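You operate a simulated robot arm through the tools that you are given. There is no shell and no other tool.

You run a simulated robot arm. Do the job below in one go: nothing can be reset, and whatever is moved stays where it is left.

TASK
The wash stopped at LID OPEN: run it again, then lift the basket out.
Fine: lid shut, one press, wait for DONE; basket on the table with both nozzles, lid shut again.
Where things are to end (x, y in the base frame): basket within 60 mm of [-10, -440].

It is judged by the outcome, as a careful person would: the job done as asked, and still so three seconds after it is handed in. It fails if anything else is knocked over, pushed out of place, dropped, spilled or broken. Lids that push on must go on centred and level and be pressed home; caps that screw on are set level and turned clockwise until they are tight.

THE ROBOT
A 6-joint arm with a two-finger parallel gripper, fixed in place. Base frame: the origin is on the floor under the middle of its stand, x ahead of it, y to its left, z up; the work surface is at about z = 750. Lengths are in mm, angles in rad, forces in N, time in s.
With the tool pointing down near the work surface it reaches from about 260 to 640 mm from the base axis. Its first joint turns from -2.007 to 2.007 rad. Payload 3.43 kg.
Tool frame: the origin (TCP) lies between the finger pads and is the grasp point; the fingertips stand 34 mm ahead of it; z points along the fingers, y is the line along which they close. The gripper opens to 128 mm. The fingers are 24 mm wide and 12 mm thick; the gripper's body (48 by 130 mm) begins 96 mm behind the TCP.
Orientation is that of the tool frame in the base frame, as a unit quaternion [x, y, z, w]. With the fingers straight down and closing along the base's y, the tool's x points along the base's -x, its y along +y and its z along -z.

THE INTERFACE
- The arm moves only by the tool apply_moves. Its argument "motion" is a list of rows, each a list of 2 entries, a list of its own where there are three numbers: the shift along the tool's x, y, z in mm, then the turn, a rotation vector about the tool's x, y, z in rad. In form: [[[tx, ty, tz], [wx, wy, wz]], ...]. A call has 1 to 20 rows; each row is the pose to reach, as a shift and turn from the pose commanded when the call began, along the tool's axes at that moment. "hand" is the gripper command, from -1 (shut) to 1 (fully open), values between in proportion, set as the call begins (left out, the last holds). A row lasts 0.2 s, in which the tool goes at most 50 mm and 0.15 rad; a call with a longer step from one row to the next is refused whole, and so is a gripper value outside its range. A pose out of reach is approached as far as the arm can. The call stops where the force on the tool passes 40 N (or 10 N more than at its start, if that is more) or the arm is blocked; 0.2 s more then pass. The fingers move at their own pace (about 153 mm/s each) and stop on an object; they squeeze with about 20 N. The grip force told is the motor's: it shows also when the fingers shut on nothing. Time passes only in rows, and 0.2 s behind the last, so rows that repeat a pose let the fingers close. The reply holds the time, the measured pose of the TCP, the force on the tool along the base axes, the opening and the grip force, in the units named above and with some noise, with the torque about the TCP (base axes, N m) and any sound that the robot's microphone picked up.
- Cameras (640 x 400 px; columns grow to the right, rows downward): "scene" is fixed at [221.5, -501.3, 1582.7]; the picture's right is [0.61, 0.79, 0.00], its down [0.76, -0.58, -0.28] and it looks along [-0.22, 0.17, -0.96] (base axes); focal length 291 px, centre (320, 200). "wrist" rides on the gripper at [76, -11, -160] in the tool frame; the picture's right is [0.15, 0.99, 0.00], its down [-0.88, 0.13, -0.46] and it looks along [-0.45, 0.07, 0.89] (tool axes); focal length 234 px, centre (320, 200). There is no depth. A picture from a camera that has moved, and an enlarged one, comes with that camera's place and axes in the base frame and with its lens.
- capture(camera): a new picture of that camera. It takes no simulated time.
- raise_lower(by): slides the trunk up (or, below 0, down) by that many mm; the arm rides with it, the base frame stays. It gives what a move gives, with no picture.
- inspect(camera, box): a new picture of the part [left, top, right, bottom] of that camera's present view, enlarged. It takes no simulated time.
- finish_job(): hands the job in; it is judged then, once.

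Nothing tells you positions but the pictures and the camera data. Unless the task says otherwise, let go and move clear before handing in.

The tools are called by a JSON object that holds its "fn" and its "kwargs". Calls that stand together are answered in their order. apply_moves: Moves the arm, as the interface text tells. Its arguments: {"type":"object","properties":{"motion":{"type":"array"},"hand":{"type":"number"}},"required":["motion"]} The other tools are called the same way: raise_lower (by) moves the trunk up or down; capture (camera) takes a picture; inspect (camera, box) takes an enlarged picture of a part of a camera's view; finish_job () hands the job in.

At the start:

```text
time_s: 0.0
tcp_pos: [-24.1, -442.6, 1167.5]
tool_rot: [0.001, 1.0, 0.001, 0.0]
force: [0.0, 0.8, -0.5]
wrist_torque: [0.01, -0.02, 0.01]
finger_gap: 127.7
grasp_force: 0.1
trunk travel left (down, up): [-875.0, 115.0]
```

scene: 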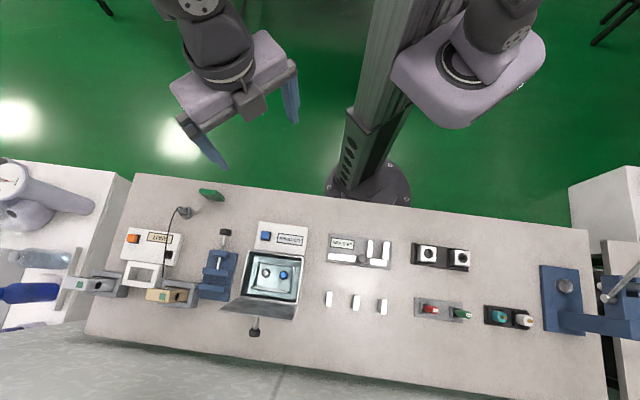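
wrist: 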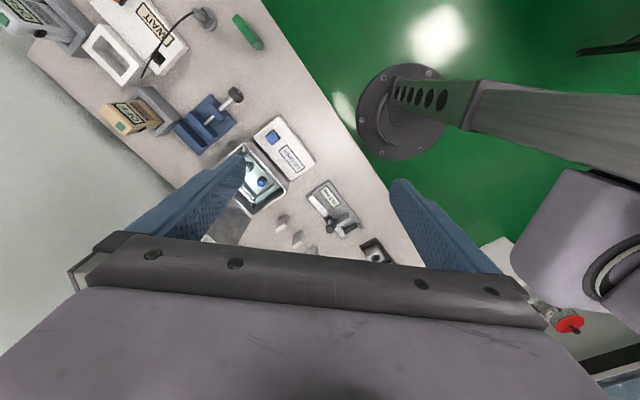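

I see a bench with a washer (blue button, display, tank with an open lid and two nozzles inside) near the picture's middle left. I'll look closer before moving.

{"fn": "inspect", "kwargs": {"camera": "scene", "box": [190, 200, 350, 350]}}

{"fn": "inspect", "kwargs": {"camera": "scene", "box": [80, 170, 340, 350]}}

{"fn": "inspect", "kwargs": {"camera": "wrist", "box": [180, 100, 340, 250]}}

```text
2.67 times, centred on (270, 275) of scene
camera zoom: at [221.5, -501.3, 1582.7], right [0.61, 0.79, 0.0], down [0.76, -0.58, -0.28], along [-0.22, 0.17, -0.96], focal length 776 px, centre (453, 0)
```

zoom: 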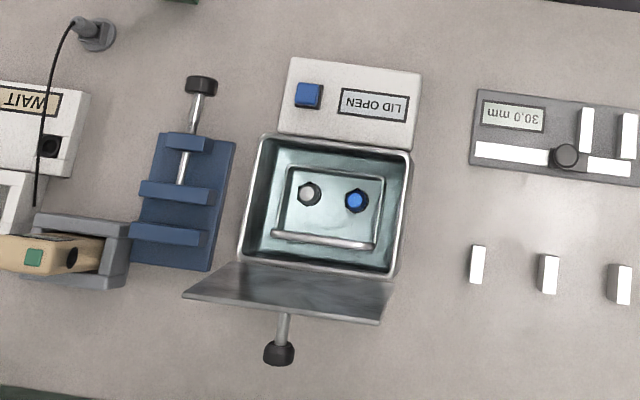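

```text
2.22 times, centred on (210, 260) of scene
camera zoom: at [221.5, -501.3, 1582.7], right [0.61, 0.79, 0.0], down [0.76, -0.58, -0.28], along [-0.22, 0.17, -0.96], focal length 647 px, centre (564, 67)
```

zoom: 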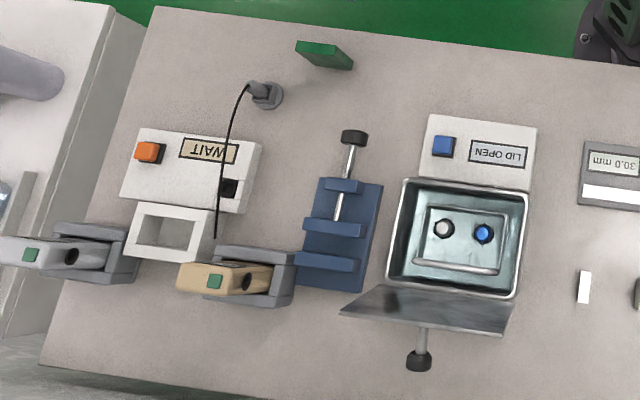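

```text
2.67 times, centred on (260, 175) of wrist
camera zoom: at [-99.7, -453.7, 1327.9], right [-0.15, 0.99, 0.0], down [0.88, 0.13, 0.46], along [0.45, 0.07, -0.89], focal length 624 px, centre (480, 267)
```

zoom: 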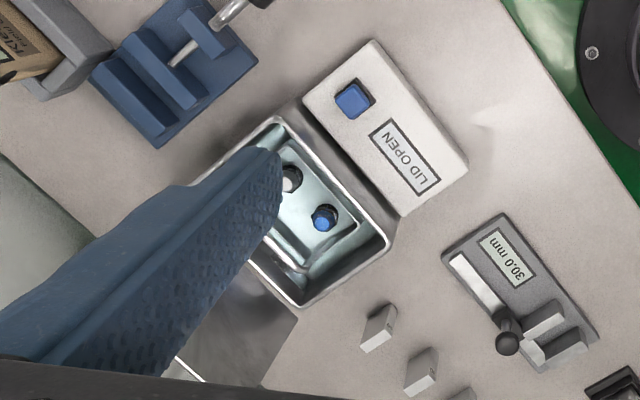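

The washer sits at about 45° to the base axes. The tank is centred near (131, -583), the control box with the blue button is near (29, -540, z≈795), and the lid is tipped open on the far side with its knob pointing outward. I'll bring the wrist camera over it for a better look.

{"fn": "apply_moves", "kwargs": {"motion": [[[-14, -16, 11], [0, 0, 0.131]], [[-28, -32, 22], [0, 0, 0.262]], [[-42, -48, 33], [0, 0, 0.393]], [[-56, -64, 44], [0, 0, 0.524]], [[-70, -80, 55], [0, 0, 0.655]], [[-84, -97, 67], [0, 0, 0.785]]], "hand": 1}}

{"fn": "capture", "kwargs": {"camera": "wrist"}}

{"fn": "capture", "kwargs": {"camera": "scene"}}

```text
time_s: 1.4
tcp_pos: [60.0, -538.1, 1101.4]
tool_rot: [0.384, 0.923, 0.0, -0.001]
force: [0.3, -0.6, 0.0]
wrist_torque: [0.01, -0.01, 0.0]
finger_gap: 128.0
grasp_force: 0.0
trunk travel left (down, up): [-875.0, 115.0]
```

```text
taken
camera wrist: at [-1.2, -492.8, 1261.3], right [0.6, 0.8, 0.0], down [0.71, -0.53, 0.45], along [0.36, -0.27, -0.89], focal length 234 px, centre (320, 200)
```

wrist: 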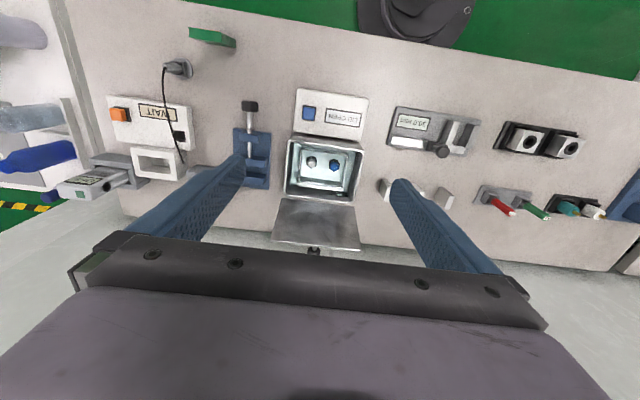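

```text
taken
```

scene: 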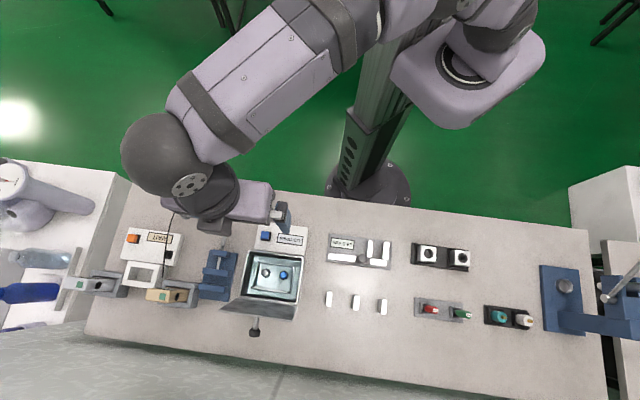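

{"fn": "inspect", "kwargs": {"camera": "wrist", "box": [260, 80, 390, 260]}}

{"fn": "inspect", "kwargs": {"camera": "scene", "box": [210, 210, 330, 345]}}

```text
2.22 times, centred on (325, 170) of wrist
camera zoom: at [-1.2, -492.8, 1261.3], right [0.6, 0.8, 0.0], down [0.71, -0.53, 0.45], along [0.36, -0.27, -0.89], focal length 520 px, centre (309, 267)
```

zoom: 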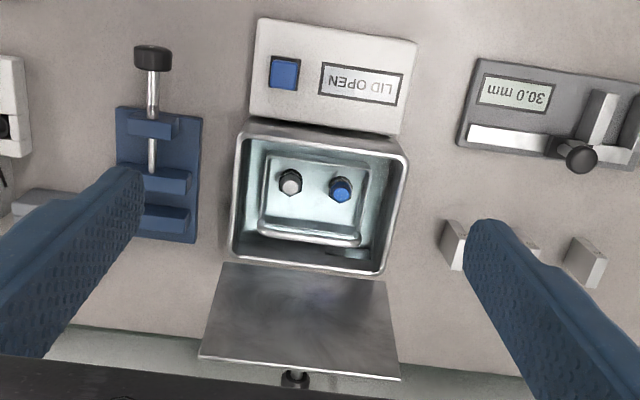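

```text
2.96 times, centred on (270, 278) of scene
camera zoom: at [221.5, -501.3, 1582.7], right [0.61, 0.79, 0.0], down [0.76, -0.58, -0.28], along [-0.22, 0.17, -0.96], focal length 862 px, centre (468, -30)
```

zoom: 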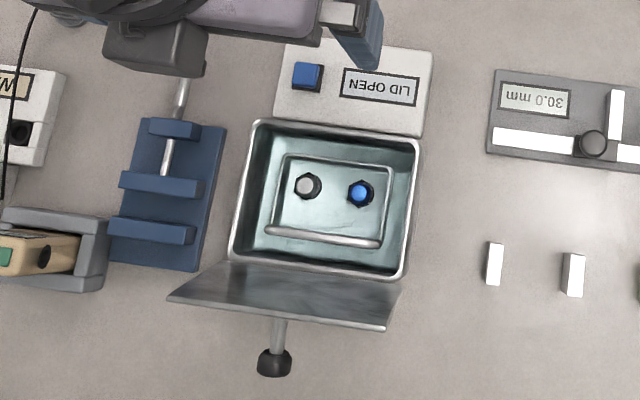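

Triangulated: tank rim at z≈829, with corners near (43,-594), (142,-492), (224,-572) and (124,-675). The hinge is on the far edge, and the lid leans about 11° past vertical with its top at z≈955. Next I'll go above the lid's right part with the fingers partly closed and the closing line across the lid, to guide it over.

{"fn": "apply_moves", "kwargs": {"motion": [[[-14.54, 6.45, 3.7], [0, 0, -0.1447]], [[-29.1, 12.9, 7.4], [0, 0, -0.2894]], [[-43.6, 19.3, 11.2], [0, 0, -0.4341]], [[-58.2, 25.8, 14.9], [0, 0, -0.5788]], [[-72.7, 32.2, 18.6], [0, 0, -0.7235]], [[-87.2, 38.7, 22.4], [0, 0, -0.8682]], [[-101.8, 45.1, 26.1], [0, 0, -1.0129]], [[-116.3, 51.6, 29.8], [0, 0, -1.1576]], [[-130.9, 58.0, 33.6], [0, 0, -1.3023]], [[-145.4, 64.5, 37.3], [0, 0, -1.447]], [[-159.9, 70.9, 41], [0, 0, -1.592]], [[-159.9, 70.9, 41], [0, 0, -1.592]]], "hand": -0.4375}}

{"fn": "capture", "kwargs": {"camera": "wrist"}}

{"fn": "capture", "kwargs": {"camera": "scene"}}

```text
time_s: 4.0
tcp_pos: [213.3, -573.3, 1055.4]
tool_rot: [-0.394, 0.919, -0.001, 0.0]
force: [0.1, 0.0, 0.2]
wrist_torque: [0.0, -0.02, 0.0]
finger_gap: 36.1
grasp_force: 0.1
out of reach, approached as far as the arm can: row 8, 9, 10, 11, 12
trunk travel left (down, up): [-875.0, 115.0]
```

```text
taken
camera wrist: at [170.5, -636.7, 1214.7], right [-0.82, 0.58, 0.0], down [0.51, 0.73, 0.46], along [0.26, 0.37, -0.89], focal length 234 px, centre (320, 200)
```

wrist: 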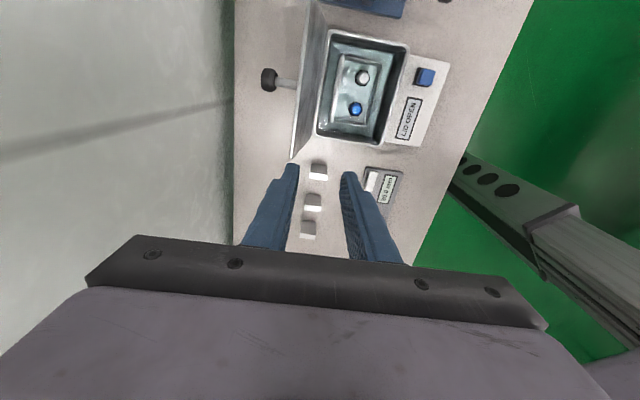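

```text
taken
```

scene: 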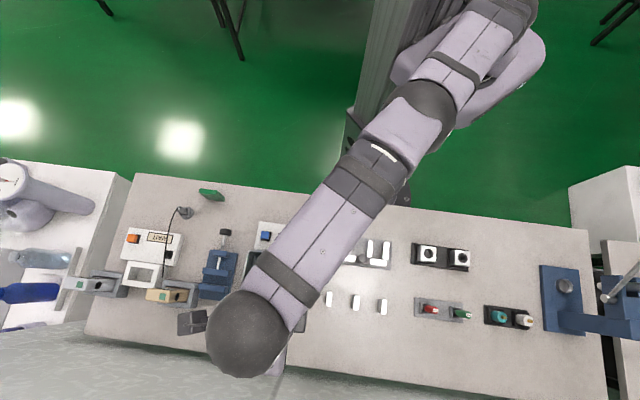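

The arm ran out of reach at that height, stopping at r≈611. I'll raise the trunk so the lid's height falls in a better part of the arm's reach.

{"fn": "raise_lower", "kwargs": {"by": 115}}

{"fn": "inspect", "kwargs": {"camera": "wrist", "box": [220, 0, 480, 200]}}

```text
time_s: 5.5
tcp_pos: [212.5, -573.3, 1169.7]
tool_rot: [-0.393, 0.92, -0.001, 0.0]
force: [1.3, -0.4, 0.2]
wrist_torque: [0.03, 0.0, 0.02]
finger_gap: 36.1
grasp_force: 0.1
trunk travel left (down, up): [-990.0, 0.0]
```

```text
2.00 times, centred on (350, 100) of wrist
camera zoom: at [170.0, -636.7, 1329.7], right [-0.82, 0.58, 0.0], down [0.52, 0.73, 0.46], along [0.26, 0.37, -0.89], focal length 468 px, centre (260, 400)
```

zoom: 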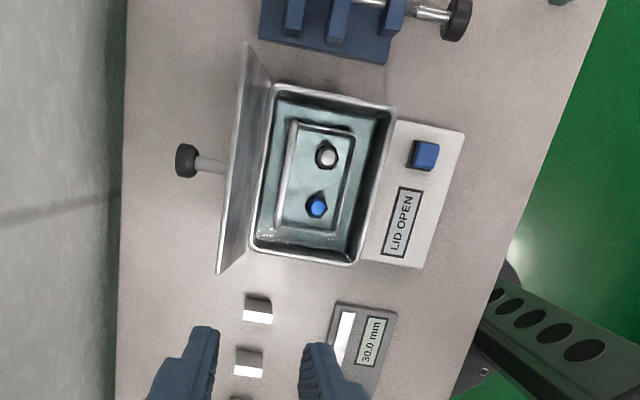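

{"fn": "apply_moves", "kwargs": {"motion": [[[0, 0, 30], [0, 0, 0]], [[0, 0, 60], [0, 0, 0]]]}}

```text
time_s: 6.1
tcp_pos: [213.9, -574.0, 1108.9]
tool_rot: [-0.392, 0.92, 0.001, 0.0]
force: [-0.2, 0.0, 0.4]
wrist_torque: [-0.01, 0.01, 0.02]
finger_gap: 35.9
grasp_force: 0.1
trunk travel left (down, up): [-990.0, 0.0]
```

{"fn": "apply_moves", "kwargs": {"motion": [[[0, 0, 40], [0, 0, 0]], [[0, 0, 80], [0, 0, 0]], [[0, 0, 99], [0, 0, 0]], [[7, -13, 99], [0, 0, 0]], [[13, -26, 99], [0, 0, 0]], [[13, -26, 99], [0, 0, 0]]]}}

{"fn": "capture", "kwargs": {"camera": "wrist"}}

{"fn": "inspect", "kwargs": {"camera": "wrist", "box": [200, 0, 460, 250]}}

```text
time_s: 7.5
tcp_pos: [217.0, -580.8, 1010.9]
tool_rot: [-0.393, 0.92, 0.0, 0.0]
force: [-0.4, 0.2, -0.2]
wrist_torque: [0.01, 0.02, 0.0]
finger_gap: 35.8
grasp_force: 0.0
out of reach, approached as far as the arm can: row 4, 5, 6
trunk travel left (down, up): [-990.0, 0.0]
```

```text
taken
camera wrist: at [173.6, -644.5, 1171.0], right [-0.82, 0.58, 0.0], down [0.52, 0.73, 0.46], along [0.26, 0.37, -0.89], focal length 234 px, centre (320, 200)
```

wrist: 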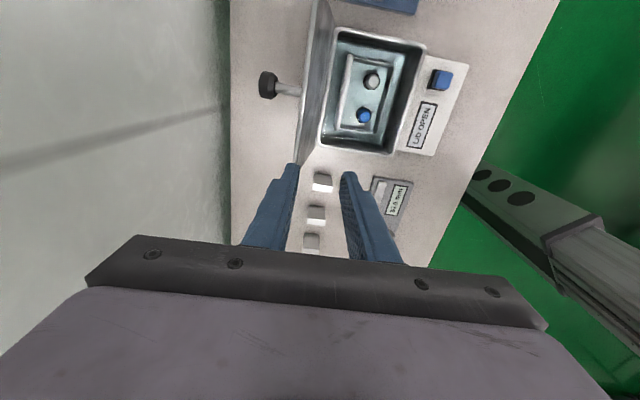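

```text
1.60 times, centred on (330, 125) of wrist
camera zoom: at [173.6, -644.5, 1171.0], right [-0.82, 0.58, 0.0], down [0.52, 0.73, 0.46], along [0.26, 0.37, -0.89], focal length 375 px, centre (304, 320)
```

zoom: 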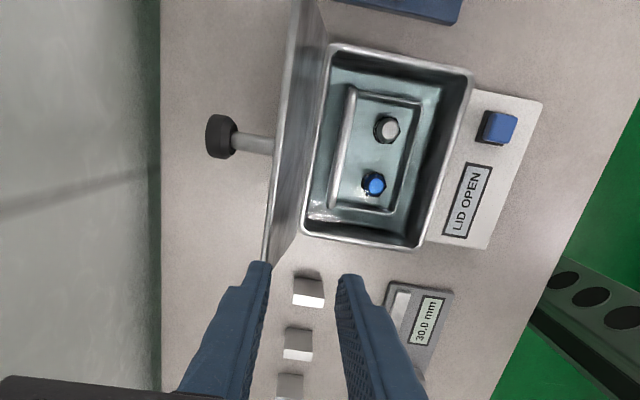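

Straight down, the reach is too short for the lid's top. Lower down it is better, so I'll come in from the lid's right side instead, with one finger in front of the lid and one behind it.

{"fn": "apply_moves", "kwargs": {"motion": [[[-27, -6, 0], [0, 0, 0]], [[-54, -13, 0], [0, 0, 0]], [[-54, -13, 36], [0, 0, 0]], [[-54, -13, 72], [0, 0, 0]], [[-54, -13, 107], [0, 0, 0]], [[-54, -13, 107], [0, 0, 0]]], "hand": -0.3125}}

{"fn": "capture", "kwargs": {"camera": "wrist"}}

{"fn": "inspect", "kwargs": {"camera": "scene", "box": [190, 200, 350, 350]}}

```text
time_s: 8.9
tcp_pos: [263.0, -546.7, 905.5]
tool_rot: [-0.392, 0.92, -0.001, 0.001]
force: [0.1, -0.8, -0.1]
wrist_torque: [-0.02, -0.03, 0.01]
finger_gap: 44.3
grasp_force: 0.1
out of reach, approached as far as the arm can: row 5, 6
trunk travel left (down, up): [-990.0, 0.0]
```

```text
taken
camera wrist: at [219.1, -610.5, 1065.7], right [-0.82, 0.58, 0.0], down [0.52, 0.73, 0.46], along [0.26, 0.37, -0.89], focal length 234 px, centre (320, 200)
```

wrist: 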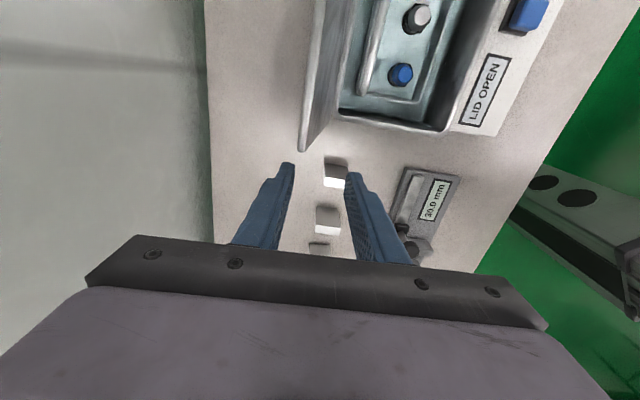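

```text
2.67 times, centred on (270, 275) of scene
camera zoom: at [221.5, -501.3, 1582.7], right [0.61, 0.79, 0.0], down [0.76, -0.58, -0.28], along [-0.22, 0.17, -0.96], focal length 776 px, centre (453, 0)
```

zoom: 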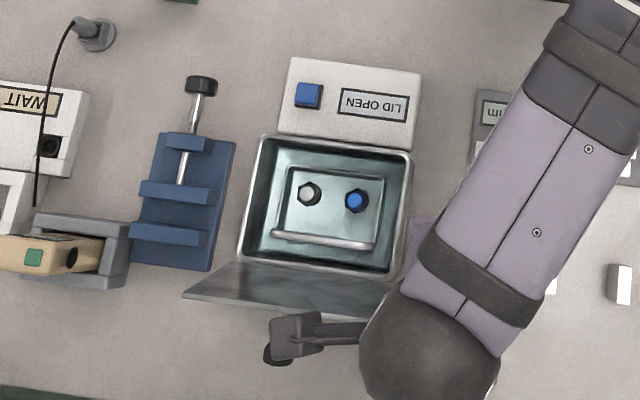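

Tool-down reach peaks at about 620 mm, so I'll set the trunk back to its middle height and tilt the tool about 15° outward to get the fingers around the lid's top edge. First I'll back up clear.

{"fn": "apply_moves", "kwargs": {"motion": [[[0, 0, -40], [0, 0, 0]], [[0, 0, -80], [0, 0, 0]], [[0, 0, -120], [0, 0, 0]], [[0, 0, -160], [0, 0, 0]], [[0, 0, -195], [0, 0, 0]], [[0, 0, -195], [0, 0, 0]]], "hand": -0.4375}}

{"fn": "raise_lower", "kwargs": {"by": -115}}

```text
time_s: 10.3
tcp_pos: [268.2, -557.7, 1102.8]
tool_rot: [-0.393, 0.92, -0.001, -0.001]
force: [0.2, -0.2, 0.1]
wrist_torque: [-0.01, -0.01, 0.02]
finger_gap: 35.8
grasp_force: 0.1
out of reach, approached as far as the arm can: row 1, 2, 3, 4, 5, 6
trunk travel left (down, up): [-990.0, 0.0]
```

```text
time_s: 11.7
tcp_pos: [268.0, -558.2, 987.3]
tool_rot: [-0.392, 0.92, -0.001, 0.0]
force: [-0.7, 0.0, 0.1]
wrist_torque: [0.0, 0.02, 0.01]
finger_gap: 35.9
grasp_force: 0.0
trunk travel left (down, up): [-875.0, 115.0]
```

{"fn": "apply_moves", "kwargs": {"motion": [[[0, 4, -12], [0.131, 0, 0]], [[0, 7, -25], [0.262, 0, 0]], [[26, 7, -25], [0.262, 0, 0]], [[52, 7, -25], [0.262, 0, 0]], [[52, 7, -25], [0.262, 0, 0]]]}}

{"fn": "capture", "kwargs": {"camera": "wrist"}}

{"fn": "inspect", "kwargs": {"camera": "wrist", "box": [200, 0, 460, 250]}}

{"fn": "inspect", "kwargs": {"camera": "scene", "box": [190, 200, 350, 350]}}

```text
time_s: 12.9
tcp_pos: [226.1, -590.9, 1010.5]
tool_rot: [-0.389, 0.912, -0.12, 0.051]
force: [0.1, 0.2, -0.5]
wrist_torque: [-0.01, 0.02, 0.01]
finger_gap: 36.0
grasp_force: 0.1
trunk travel left (down, up): [-875.0, 115.0]
```

```text
taken
camera wrist: at [152.2, -625.9, 1167.9], right [-0.79, 0.56, -0.26], down [0.43, 0.8, 0.41], along [0.43, 0.21, -0.88], focal length 234 px, centre (320, 200)
```

wrist: 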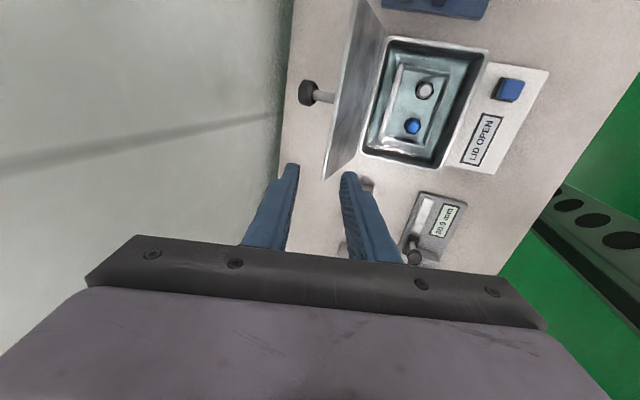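

```text
1.60 times, centred on (330, 125) of wrist
camera zoom: at [152.2, -625.9, 1167.9], right [-0.79, 0.56, -0.26], down [0.43, 0.8, 0.41], along [0.43, 0.21, -0.88], focal length 375 px, centre (304, 320)
```

zoom: 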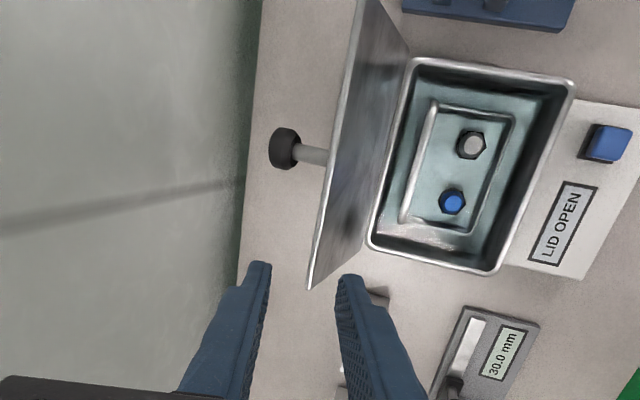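

```text
2.67 times, centred on (270, 275) of scene
camera zoom: at [221.5, -501.3, 1582.7], right [0.61, 0.79, 0.0], down [0.76, -0.58, -0.28], along [-0.22, 0.17, -0.96], focal length 776 px, centre (453, 0)
```

zoom: 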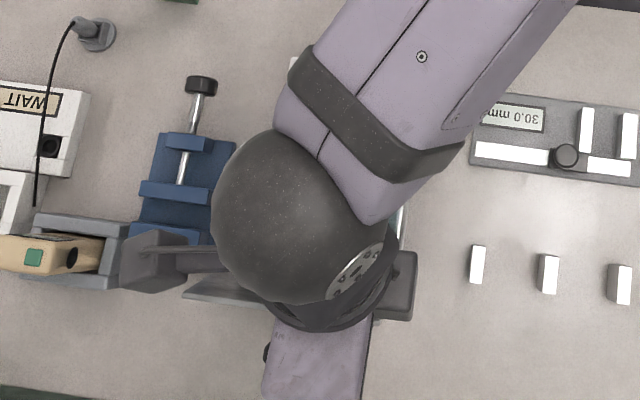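

The fingertips straddle the lid's upper right corner. I'll descend so one finger is in front of the lid and one behind.

{"fn": "apply_moves", "kwargs": {"motion": [[[0, 5, 19.3], [0, 0, 0]], [[0, 10.3, 38.6], [0, 0, 0]], [[0, 15.5, 58], [0, 0, 0]], [[0, 15.5, 58], [0, 0, 0]]]}}

{"fn": "inspect", "kwargs": {"camera": "wrist", "box": [200, 0, 460, 250]}}

```text
time_s: 13.9
tcp_pos: [226.3, -590.3, 951.2]
tool_rot: [-0.389, 0.912, -0.121, 0.051]
force: [0.5, 0.1, 0.1]
wrist_torque: [0.02, -0.01, -0.02]
finger_gap: 36.2
grasp_force: 0.1
trunk travel left (down, up): [-875.0, 115.0]
```

```text
1.60 times, centred on (330, 125) of wrist
camera zoom: at [153.3, -624.4, 1108.0], right [-0.79, 0.56, -0.26], down [0.43, 0.8, 0.41], along [0.43, 0.21, -0.88], focal length 375 px, centre (304, 320)
```

zoom: 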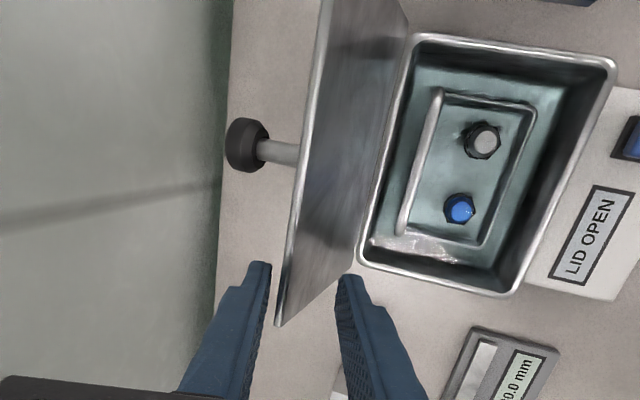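

The lid is caged. Now I'll slowly pull it inward over the vertical.

{"fn": "apply_moves", "kwargs": {"motion": [[[0, 6.5, -1.7], [0, 0, 0]], [[0, 13, -3.5], [0, 0, 0]], [[0, 19.4, -5.2], [0, 0, 0]], [[0, 25.9, -7], [0, 0, 0]], [[0, 32.4, -8.7], [0, 0, 0]], [[0, 38.8, -10.4], [0, 0, 0]], [[0, 45.3, -12.2], [0, 0, 0]], [[0, 51.8, -13.9], [0, 0, 0]], [[0, 51.8, -13.9], [0, 0, 0]]]}}

{"fn": "capture", "kwargs": {"camera": "wrist"}}

{"fn": "inspect", "kwargs": {"camera": "scene", "box": [190, 200, 350, 350]}}

```text
time_s: 15.9
tcp_pos: [189.4, -553.7, 951.0]
tool_rot: [-0.389, 0.912, -0.12, 0.051]
force: [1.2, 0.6, -0.4]
wrist_torque: [0.02, 0.01, 0.01]
finger_gap: 36.2
grasp_force: 0.0
trunk travel left (down, up): [-875.0, 115.0]
```

```text
taken
camera wrist: at [115.2, -587.3, 1108.4], right [-0.79, 0.56, -0.26], down [0.43, 0.8, 0.41], along [0.43, 0.21, -0.88], focal length 234 px, centre (320, 200)
```

wrist: 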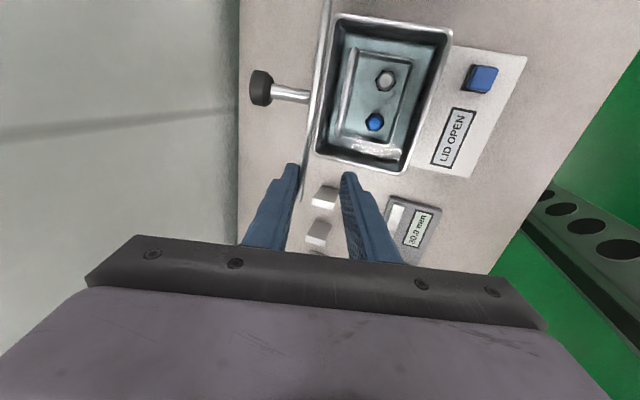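

```text
2.67 times, centred on (270, 275) of scene
camera zoom: at [221.5, -501.3, 1582.7], right [0.61, 0.79, 0.0], down [0.76, -0.58, -0.28], along [-0.22, 0.17, -0.96], focal length 776 px, centre (453, 0)
```

zoom: 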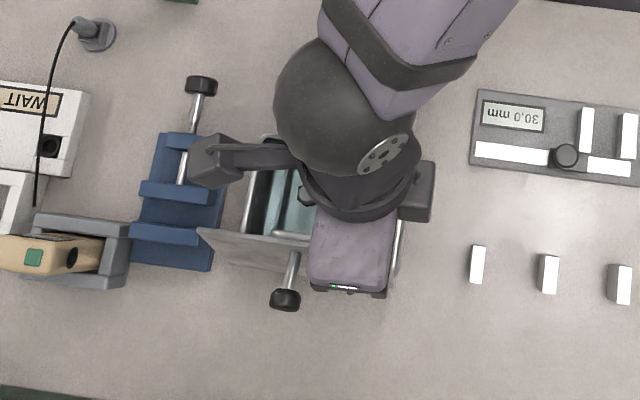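

The lid follows easily and is now just past vertical. I'll keep drawing it inward.

{"fn": "apply_moves", "kwargs": {"motion": [[[0, 6.5, -1.7], [0, 0, 0]], [[0, 13, -3.5], [0, 0, 0]], [[0, 19.4, -5.2], [0, 0, 0]], [[0, 25.9, -7], [0, 0, 0]], [[0, 25.9, -7], [0, 0, 0]]]}}

{"fn": "capture", "kwargs": {"camera": "wrist"}}

{"fn": "inspect", "kwargs": {"camera": "scene", "box": [190, 200, 350, 350]}}

```text
time_s: 17.1
tcp_pos: [168.8, -535.1, 949.9]
tool_rot: [-0.389, 0.912, -0.12, 0.052]
force: [-0.5, -0.4, -0.2]
wrist_torque: [0.01, 0.01, 0.02]
finger_gap: 36.3
grasp_force: 0.2
trunk travel left (down, up): [-875.0, 115.0]
```

```text
taken
camera wrist: at [95.3, -569.4, 1107.9], right [-0.79, 0.56, -0.26], down [0.43, 0.8, 0.41], along [0.43, 0.21, -0.88], focal length 234 px, centre (320, 200)
```

wrist: 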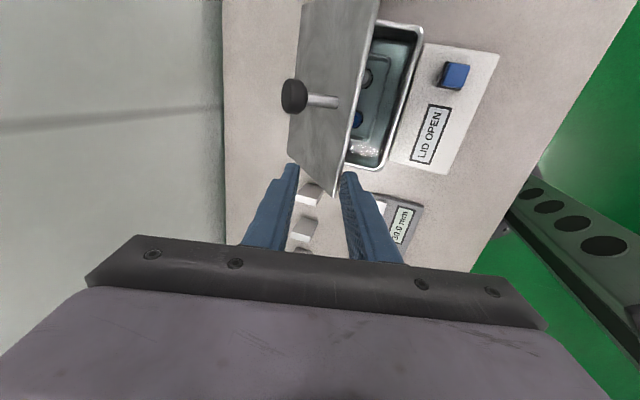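

```text
2.67 times, centred on (270, 275) of scene
camera zoom: at [221.5, -501.3, 1582.7], right [0.61, 0.79, 0.0], down [0.76, -0.58, -0.28], along [-0.22, 0.17, -0.96], focal length 776 px, centre (453, 0)
```

zoom: 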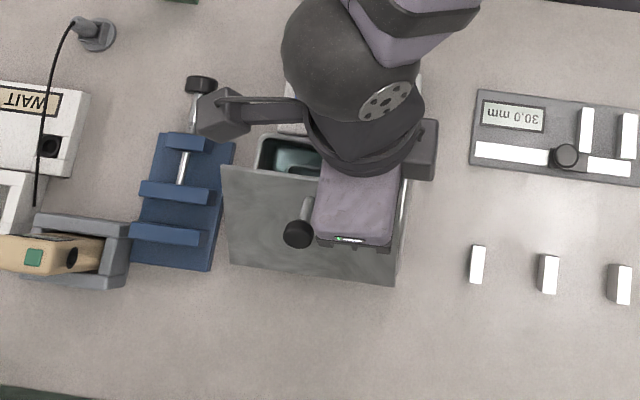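

The lid now rests on the inner finger. I'll open the fingers while shifting outward and straightening the tool, so the inner finger keeps holding it and the outer one clears.

{"fn": "apply_moves", "kwargs": {"motion": [[[0, -24.2, 6.5], [0, 0, 0]], [[0, -47.3, 12.7], [0, 0, 0]], [[0, -44, 25.2], [-0.131, 0, 0]], [[0, -40.6, 37.8], [-0.262, 0, 0]], [[0, -40.6, 37.8], [-0.262, 0, 0]]], "hand": 1}}

{"fn": "capture", "kwargs": {"camera": "wrist"}}

{"fn": "inspect", "kwargs": {"camera": "scene", "box": [190, 200, 350, 350]}}

```text
time_s: 18.3
tcp_pos: [203.8, -567.8, 924.6]
tool_rot: [-0.392, 0.92, 0.001, -0.001]
force: [-1.2, 1.0, 0.8]
wrist_torque: [0.02, 0.06, -0.02]
finger_gap: 128.2
grasp_force: 0.1
trunk travel left (down, up): [-875.0, 115.0]
```

```text
taken
camera wrist: at [160.2, -630.8, 1085.0], right [-0.82, 0.58, 0.0], down [0.52, 0.73, 0.46], along [0.26, 0.37, -0.89], focal length 234 px, centre (320, 200)
```

wrist: 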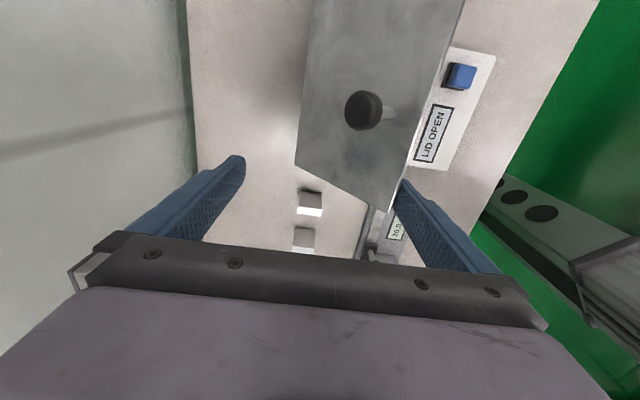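

```text
2.67 times, centred on (270, 275) of scene
camera zoom: at [221.5, -501.3, 1582.7], right [0.61, 0.79, 0.0], down [0.76, -0.58, -0.28], along [-0.22, 0.17, -0.96], focal length 776 px, centre (453, 0)
```

zoom: 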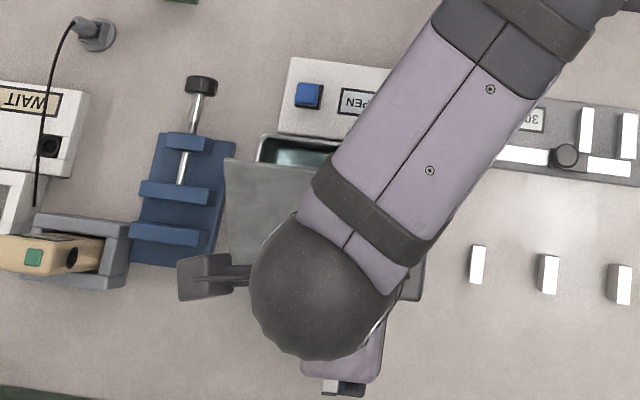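

{"fn": "apply_moves", "kwargs": {"motion": [[[0, 0, 14], [0, 0, 0]], [[0, 0, 28], [0, 0, 0]], [[0, 0, 41], [0, 0, 0]], [[0, 9, 41], [0, 0, 0]], [[0, 18, 41], [0, 0, 0]], [[0, 26, 41], [0, 0, 0]], [[0, 33, 41], [0, 0, 0]], [[0, 39, 41], [0, 0, 0]], [[0, 44, 41], [0, 0, 0]], [[0, 44, 41], [0, 0, 0]]]}}

{"fn": "capture", "kwargs": {"camera": "wrist"}}

{"fn": "inspect", "kwargs": {"camera": "scene", "box": [190, 200, 350, 350]}}

```text
time_s: 20.5
tcp_pos: [172.2, -537.7, 886.6]
tool_rot: [-0.392, 0.92, 0.0, 0.0]
force: [-0.1, 0.1, 0.2]
wrist_torque: [0.01, 0.0, -0.02]
finger_gap: 127.8
grasp_force: 0.0
trunk travel left (down, up): [-875.0, 115.0]
```

```text
taken
camera wrist: at [128.7, -601.3, 1044.6], right [-0.82, 0.58, 0.0], down [0.51, 0.73, 0.46], along [0.26, 0.37, -0.89], focal length 234 px, centre (320, 200)
```

wrist: 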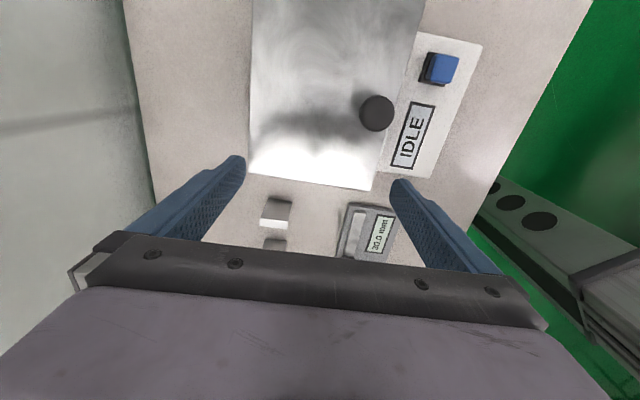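

```text
2.67 times, centred on (270, 275) of scene
camera zoom: at [221.5, -501.3, 1582.7], right [0.61, 0.79, 0.0], down [0.76, -0.58, -0.28], along [-0.22, 0.17, -0.96], focal length 776 px, centre (453, 0)
```

zoom: 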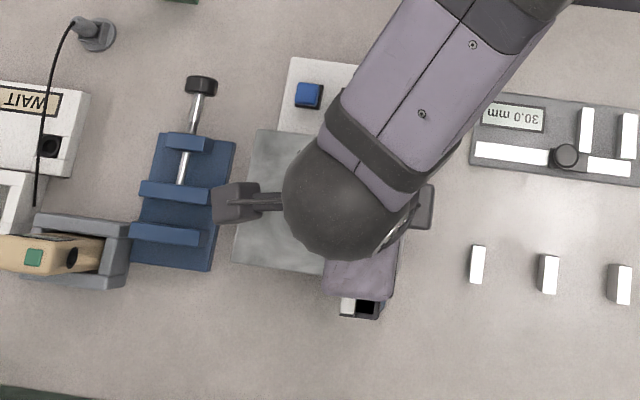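

The lid is shut and the display reads IDLE. Next I'll rise, close the gripper and go above the blue button near (31, -540, z≈801).

{"fn": "apply_moves", "kwargs": {"motion": [[[0, 0, -35], [0, 0, 0]], [[0, 0, -70], [0, 0, 0]], [[0, 0, -104], [0, 0, 0]], [[25, 25, -104], [0, 0, 0]], [[50, 50, -104], [0, 0, 0]], [[75, 75, -104], [0, 0, 0]], [[98.9, 100.6, -104], [0, 0, 0]], [[98.9, 100.6, -104], [0, 0, 0]]], "hand": 1}}

{"fn": "capture", "kwargs": {"camera": "wrist"}}

{"fn": "inspect", "kwargs": {"camera": "scene", "box": [190, 200, 350, 350]}}

```text
time_s: 22.3
tcp_pos: [31.9, -538.5, 989.7]
tool_rot: [-0.394, 0.919, 0.0, 0.0]
force: [1.0, -0.1, 0.1]
wrist_torque: [0.01, -0.01, -0.04]
finger_gap: 127.8
grasp_force: 0.0
trunk travel left (down, up): [-875.0, 115.0]
```

```text
taken
camera wrist: at [-10.6, -602.6, 1149.4], right [-0.82, 0.58, 0.0], down [0.51, 0.73, 0.46], along [0.26, 0.37, -0.89], focal length 234 px, centre (320, 200)
```

wrist: 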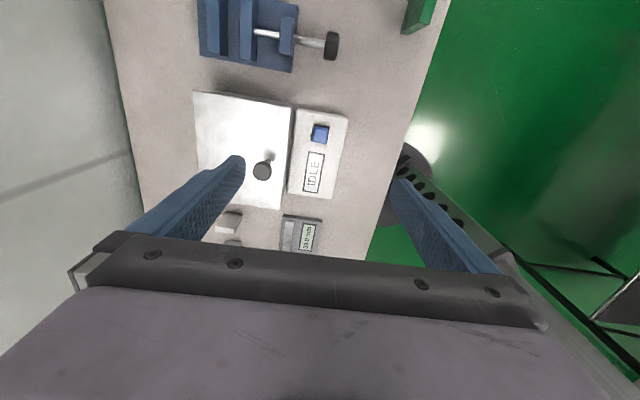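

```text
2.67 times, centred on (270, 275) of scene
camera zoom: at [221.5, -501.3, 1582.7], right [0.61, 0.79, 0.0], down [0.76, -0.58, -0.28], along [-0.22, 0.17, -0.96], focal length 776 px, centre (453, 0)
```

zoom: 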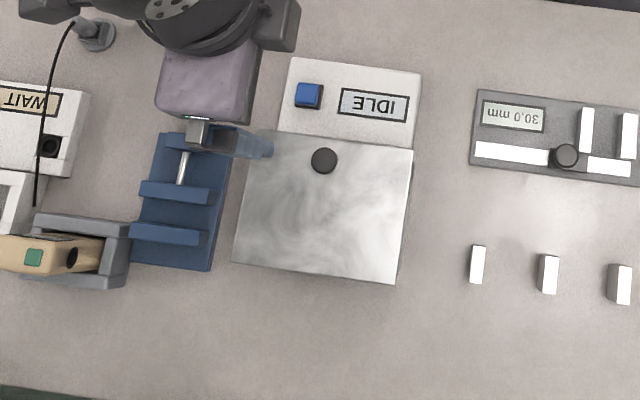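

{"fn": "inspect", "kwargs": {"camera": "wrist", "box": [190, 90, 360, 210]}}

{"fn": "inspect", "kwargs": {"camera": "scene", "box": [240, 210, 310, 260]}}

```text
3.33 times, centred on (275, 150) of wrist
camera zoom: at [-10.6, -602.6, 1149.4], right [-0.82, 0.58, 0.0], down [0.51, 0.73, 0.46], along [0.26, 0.37, -0.89], focal length 781 px, centre (470, 367)
```

zoom: 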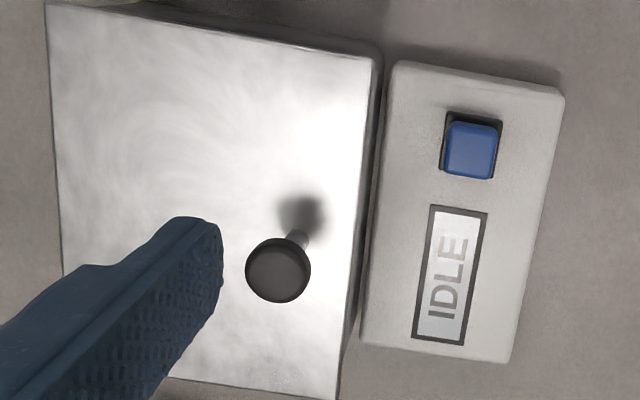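

```text
8.00 times, centred on (275, 235) of scene
camera zoom: at [221.5, -501.3, 1582.7], right [0.61, 0.79, 0.0], down [0.76, -0.58, -0.28], along [-0.22, 0.17, -0.96], focal length 2328 px, centre (680, -80)
```

zoom: 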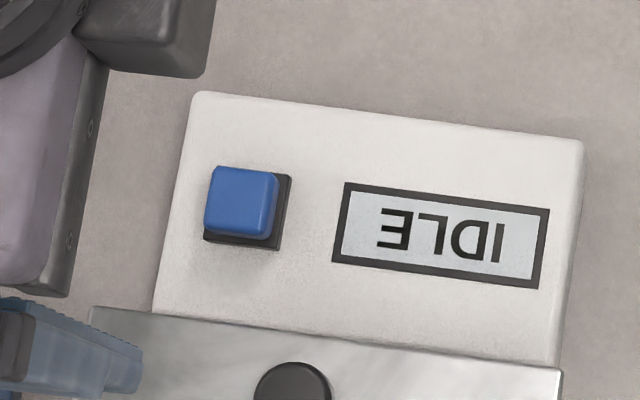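

{"fn": "apply_moves", "kwargs": {"motion": [[[1, 0, 0], [0, 0, 0]], [[2, 0, 0], [0, 0, 0]], [[2.5, 0, 0], [0, 0, 0]], [[2.5, 0, 35], [0, 0, 0]], [[2.5, 0, 70], [0, 0, 0]], [[2.5, 0, 105], [0, 0, 0]], [[2.5, 0, 135], [0, 0, 0]], [[2.5, 0, 135], [0, 0, 0]]], "hand": -1}}

{"fn": "capture", "kwargs": {"camera": "wrist"}}

{"fn": "inspect", "kwargs": {"camera": "scene", "box": [240, 210, 310, 260]}}

```text
time_s: 24.1
tcp_pos: [29.0, -544.0, 854.0]
tool_rot: [-0.392, 0.92, 0.001, 0.0]
force: [0.2, 0.7, 0.7]
wrist_torque: [-0.02, 0.03, 0.0]
finger_gap: 0.0
grasp_force: 20.0
trunk travel left (down, up): [-875.0, 115.0]
```

```text
taken
camera wrist: at [-13.8, -606.1, 1013.9], right [-0.82, 0.58, 0.0], down [0.52, 0.73, 0.46], along [0.26, 0.37, -0.89], focal length 234 px, centre (320, 200)
```

wrist: 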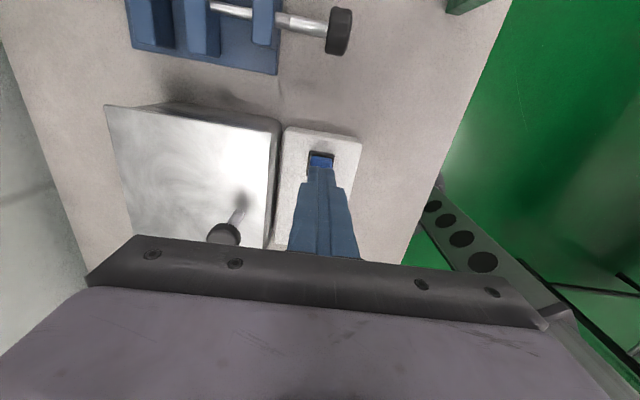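

```text
8.00 times, centred on (275, 235) of scene
camera zoom: at [221.5, -501.3, 1582.7], right [0.61, 0.79, 0.0], down [0.76, -0.58, -0.28], along [-0.22, 0.17, -0.96], focal length 2328 px, centre (680, -80)
```

zoom: 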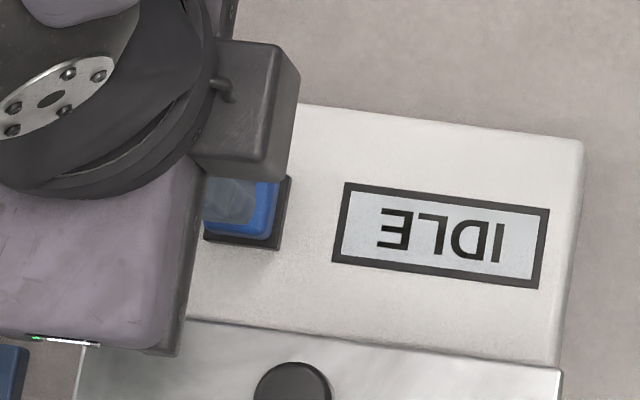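

{"fn": "apply_moves", "kwargs": {"motion": [[[-1.5, 2, 5], [0, 0, 0]], [[-1.5, 2, 10], [0, 0, 0]], [[-1.5, 2, 14], [0, 0, 0]], [[-1.5, 2, 17], [0, 0, 0]], [[-1.5, 2, 19], [0, 0, 0]], [[-1.5, 2, 21], [0, 0, 0]]]}}

{"fn": "inspect", "kwargs": {"camera": "scene", "box": [240, 210, 310, 260]}}

```text
time_s: 25.5
tcp_pos: [27.9, -539.2, 832.7]
tool_rot: [-0.392, 0.92, 0.0, 0.0]
force: [1.2, 0.1, 1.3]
wrist_torque: [0.0, -0.04, -0.03]
finger_gap: 0.0
grasp_force: 20.1
trunk travel left (down, up): [-875.0, 115.0]
```

```text
8.00 times, centred on (275, 235) of scene
camera zoom: at [221.5, -501.3, 1582.7], right [0.61, 0.79, 0.0], down [0.76, -0.58, -0.28], along [-0.22, 0.17, -0.96], focal length 2328 px, centre (680, -80)
```

zoom: 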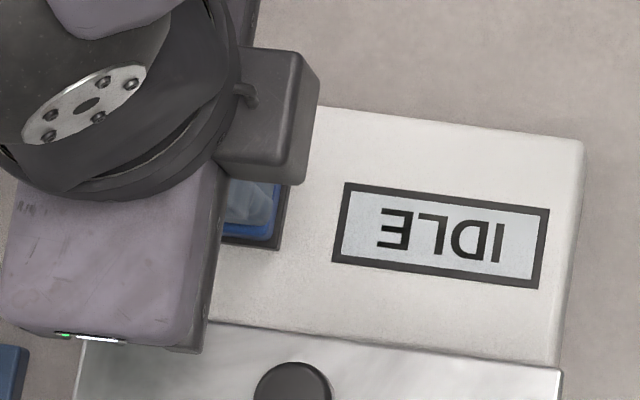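

{"fn": "apply_moves", "kwargs": {"motion": [[[0, 0, 1], [0, 0, 0]], [[0, 0, 2], [0, 0, 0]], [[0, 0, 3], [0, 0, 0]]]}}

{"fn": "inspect", "kwargs": {"camera": "scene", "box": [240, 210, 310, 260]}}

```text
time_s: 26.3
tcp_pos: [28.6, -539.5, 829.2]
tool_rot: [-0.392, 0.92, 0.0, 0.0]
force: [-1.0, -1.1, 4.8]
wrist_torque: [0.02, 0.02, 0.0]
finger_gap: 0.0
grasp_force: 20.0
trunk travel left (down, up): [-875.0, 115.0]
heard: click
```

```text
8.00 times, centred on (275, 235) of scene
camera zoom: at [221.5, -501.3, 1582.7], right [0.61, 0.79, 0.0], down [0.76, -0.58, -0.28], along [-0.22, 0.17, -0.96], focal length 2328 px, centre (680, -80)
```

zoom: 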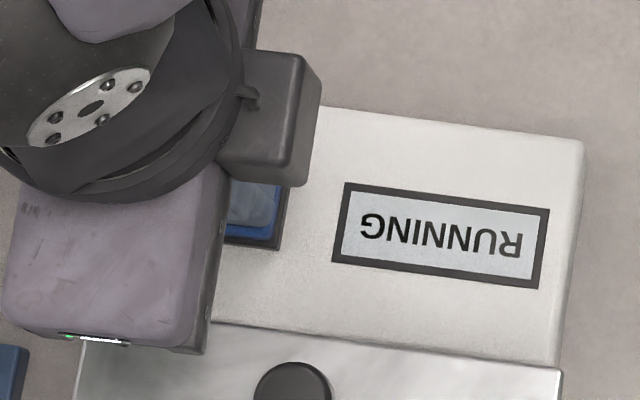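

The display shows RUNNING after one click. I'll lift straight off the button now.

{"fn": "apply_moves", "kwargs": {"motion": [[[0, 0, -30], [0, 0, 0]], [[0, 0, -70], [0, 0, 0]], [[0, 0, -110], [0, 0, 0]], [[0, 0, -150], [0, 0, 0]], [[0, 0, -171], [0, 0, 0]]], "hand": -1}}

{"fn": "inspect", "kwargs": {"camera": "scene", "box": [190, 200, 350, 350]}}

```text
time_s: 27.5
tcp_pos: [29.8, -538.8, 1000.1]
tool_rot: [-0.392, 0.92, 0.0, 0.0]
force: [0.3, 0.0, -0.4]
wrist_torque: [-0.01, 0.0, -0.02]
finger_gap: 0.2
grasp_force: 20.4
trunk travel left (down, up): [-875.0, 115.0]
```

```text
2.67 times, centred on (270, 275) of scene
camera zoom: at [221.5, -501.3, 1582.7], right [0.61, 0.79, 0.0], down [0.76, -0.58, -0.28], along [-0.22, 0.17, -0.96], focal length 776 px, centre (453, 0)
```

zoom: 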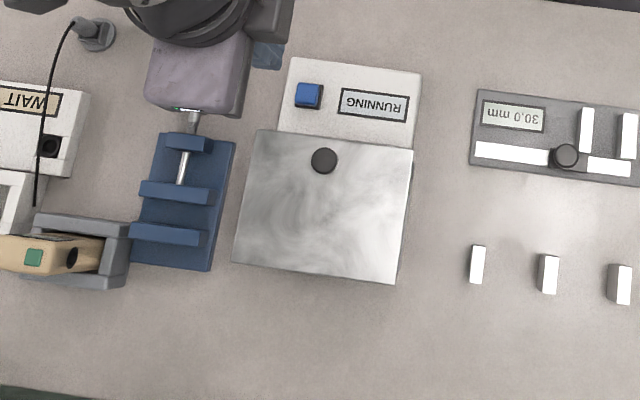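

{"fn": "apply_moves", "kwargs": {"motion": [[[-3.5, -6.3, 0], [0, 0, 0.1428]], [[-6.9, -12.6, 0], [0, 0, 0.2856]], [[-10.4, -19, 0], [0, 0, 0.4284]], [[-13.8, -25.3, 0], [0, 0, 0.5712]], [[-17.3, -31.6, 0], [0, 0, 0.714]], [[-20.7, -37.9, 0], [0, 0, 0.8568]], [[-24.2, -44.2, 0], [0, 0, 0.9996]], [[-27.6, -50.5, 0], [0, 0, 1.1424]], [[-31.1, -56.9, 0], [0, 0, 1.2852]], [[-34.5, -63.2, 0], [0, 0, 1.428]], [[-38, -69.5, 0], [0, 0, 1.571]], [[-38, -69.5, 0], [0, 0, 1.571]]], "hand": 0}}

{"fn": "capture", "kwargs": {"camera": "wrist"}}

{"fn": "inspect", "kwargs": {"camera": "wrist", "box": [220, 100, 420, 230]}}

{"fn": "capture", "kwargs": {"camera": "scene"}}

```text
time_s: 30.1
tcp_pos: [105.7, -559.6, 1000.7]
tool_rot: [0.373, 0.928, 0.001, 0.0]
force: [-0.1, -0.2, 0.1]
wrist_torque: [0.03, -0.01, 0.0]
finger_gap: 64.1
grasp_force: 0.2
trunk travel left (down, up): [-875.0, 115.0]
```

```text
taken
camera wrist: at [43.8, -515.3, 1160.7], right [0.58, 0.81, 0.0], down [0.72, -0.52, 0.46], along [0.37, -0.26, -0.89], focal length 234 px, centre (320, 200)
```

wrist: 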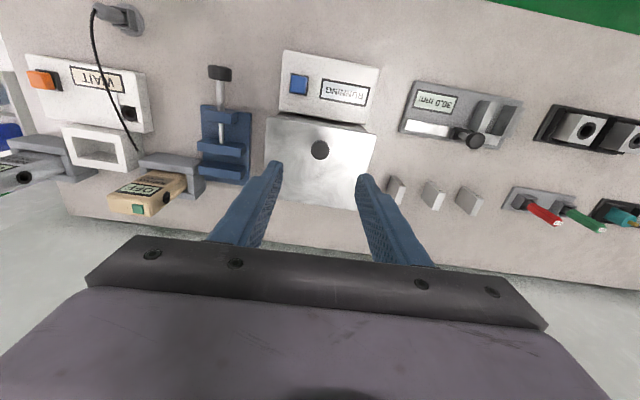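

```text
3.08 times, centred on (320, 165) of wrist
camera zoom: at [43.8, -515.3, 1160.7], right [0.58, 0.81, 0.0], down [0.72, -0.52, 0.46], along [0.37, -0.26, -0.89], focal length 720 px, centre (320, 308)
```

zoom: 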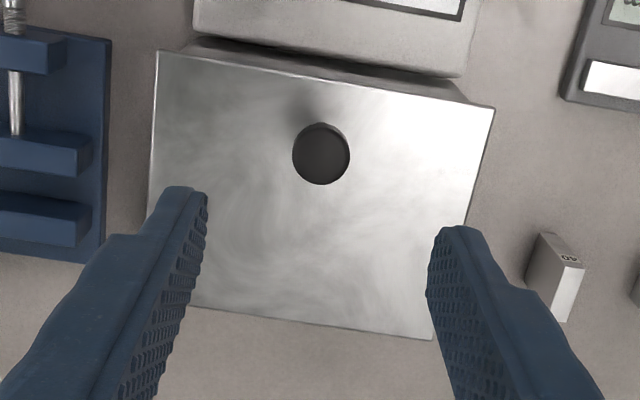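

```text
taken
```

scene: 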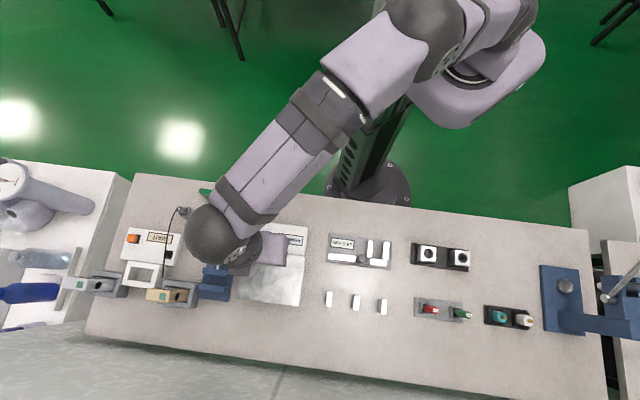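

The washer is RUNNING and the knob is right under the tool at about (106, -558.5), top z≈876. I'll wait for DONE.

{"fn": "apply_moves", "kwargs": {"motion": [[[0, 0, 0], [0, 0, 0]], [[0, 0, 0], [0, 0, 0]], [[0, 0, 0], [0, 0, 0]], [[0, 0, 0], [0, 0, 0]], [[0, 0, 0], [0, 0, 0]], [[0, 0, 0], [0, 0, 0]], [[0, 0, 0], [0, 0, 0]], [[0, 0, 0], [0, 0, 0]], [[0, 0, 0], [0, 0, 0]], [[0, 0, 0], [0, 0, 0]], [[0, 0, 0], [0, 0, 0]], [[0, 0, 0], [0, 0, 0]], [[0, 0, 0], [0, 0, 0]], [[0, 0, 0], [0, 0, 0]], [[0, 0, 0], [0, 0, 0]], [[0, 0, 0], [0, 0, 0]], [[0, 0, 0], [0, 0, 0]], [[0, 0, 0], [0, 0, 0]], [[0, 0, 0], [0, 0, 0]], [[0, 0, 0], [0, 0, 0]]]}}

{"fn": "inspect", "kwargs": {"camera": "wrist", "box": [270, 40, 390, 115]}}

```text
time_s: 34.3
tcp_pos: [104.8, -558.3, 1001.3]
tool_rot: [0.373, 0.928, -0.001, 0.0]
force: [0.0, 0.0, -0.5]
wrist_torque: [0.0, 0.02, 0.03]
finger_gap: 64.3
grasp_force: 0.0
trunk travel left (down, up): [-875.0, 115.0]
```

```text
5.33 times, centred on (330, 78) of wrist
camera zoom: at [43.7, -515.4, 1160.7], right [0.58, 0.82, 0.0], down [0.73, -0.52, 0.46], along [0.37, -0.26, -0.89], focal length 1249 px, centre (267, 853)
```

zoom: 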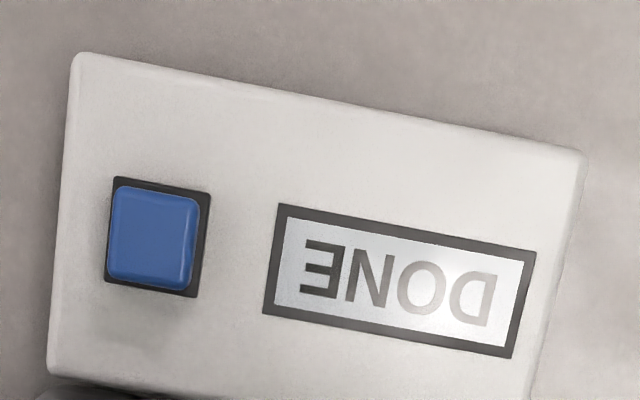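

DONE is shown. Next I'll descend over the knob and grip it.

{"fn": "apply_moves", "kwargs": {"motion": [[[0, 0, 35], [0, 0, 0]], [[0, 0, 70], [0, 0, 0]], [[0, 0, 100], [0, 0, 0]], [[0, 0, 116], [0, 0, 0]], [[0, 0, 126], [0, 0, 0]], [[0, 0, 126], [0, 0, 0]]], "hand": 0}}

{"fn": "capture", "kwargs": {"camera": "wrist"}}

```text
time_s: 35.7
tcp_pos: [105.8, -561.3, 875.0]
tool_rot: [0.373, 0.928, 0.0, 0.0]
force: [0.0, -0.5, -0.1]
wrist_torque: [0.0, 0.0, -0.01]
finger_gap: 63.7
grasp_force: 0.1
trunk travel left (down, up): [-875.0, 115.0]
```

```text
taken
camera wrist: at [44.2, -516.7, 1034.2], right [0.58, 0.82, 0.0], down [0.73, -0.52, 0.46], along [0.37, -0.26, -0.89], focal length 234 px, centre (320, 200)
```

wrist: 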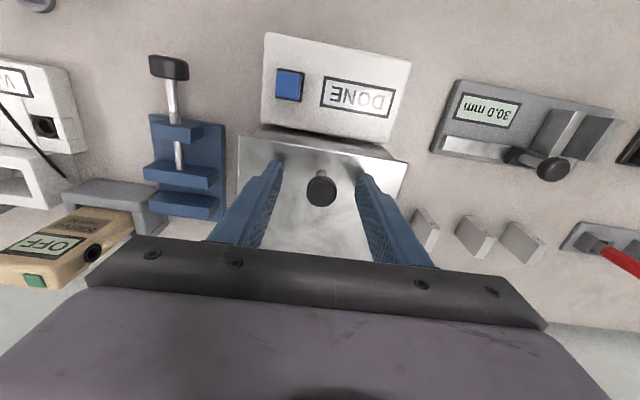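

{"fn": "apply_moves", "kwargs": {"motion": [[[0, 0, 0], [0, 0, 0]], [[0, 0, 0], [0, 0, 0]], [[0, 0, 0], [0, 0, 0]]], "hand": -1}}

{"fn": "capture", "kwargs": {"camera": "wrist"}}

```text
time_s: 36.5
tcp_pos: [106.4, -559.8, 874.0]
tool_rot: [0.374, 0.928, 0.0, 0.0]
force: [6.4, 4.2, -1.0]
wrist_torque: [0.16, 0.03, 0.0]
finger_gap: 22.9
grasp_force: 45.3
trunk travel left (down, up): [-875.0, 115.0]
```

```text
taken
camera wrist: at [45.2, -516.1, 1034.3], right [0.58, 0.82, 0.0], down [0.73, -0.52, 0.45], along [0.37, -0.26, -0.89], focal length 234 px, centre (320, 200)
```

wrist: 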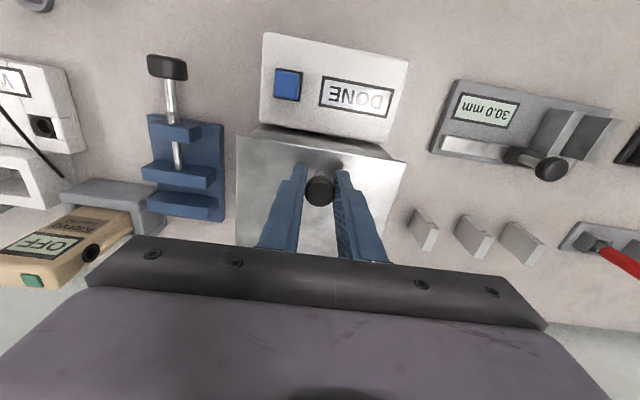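

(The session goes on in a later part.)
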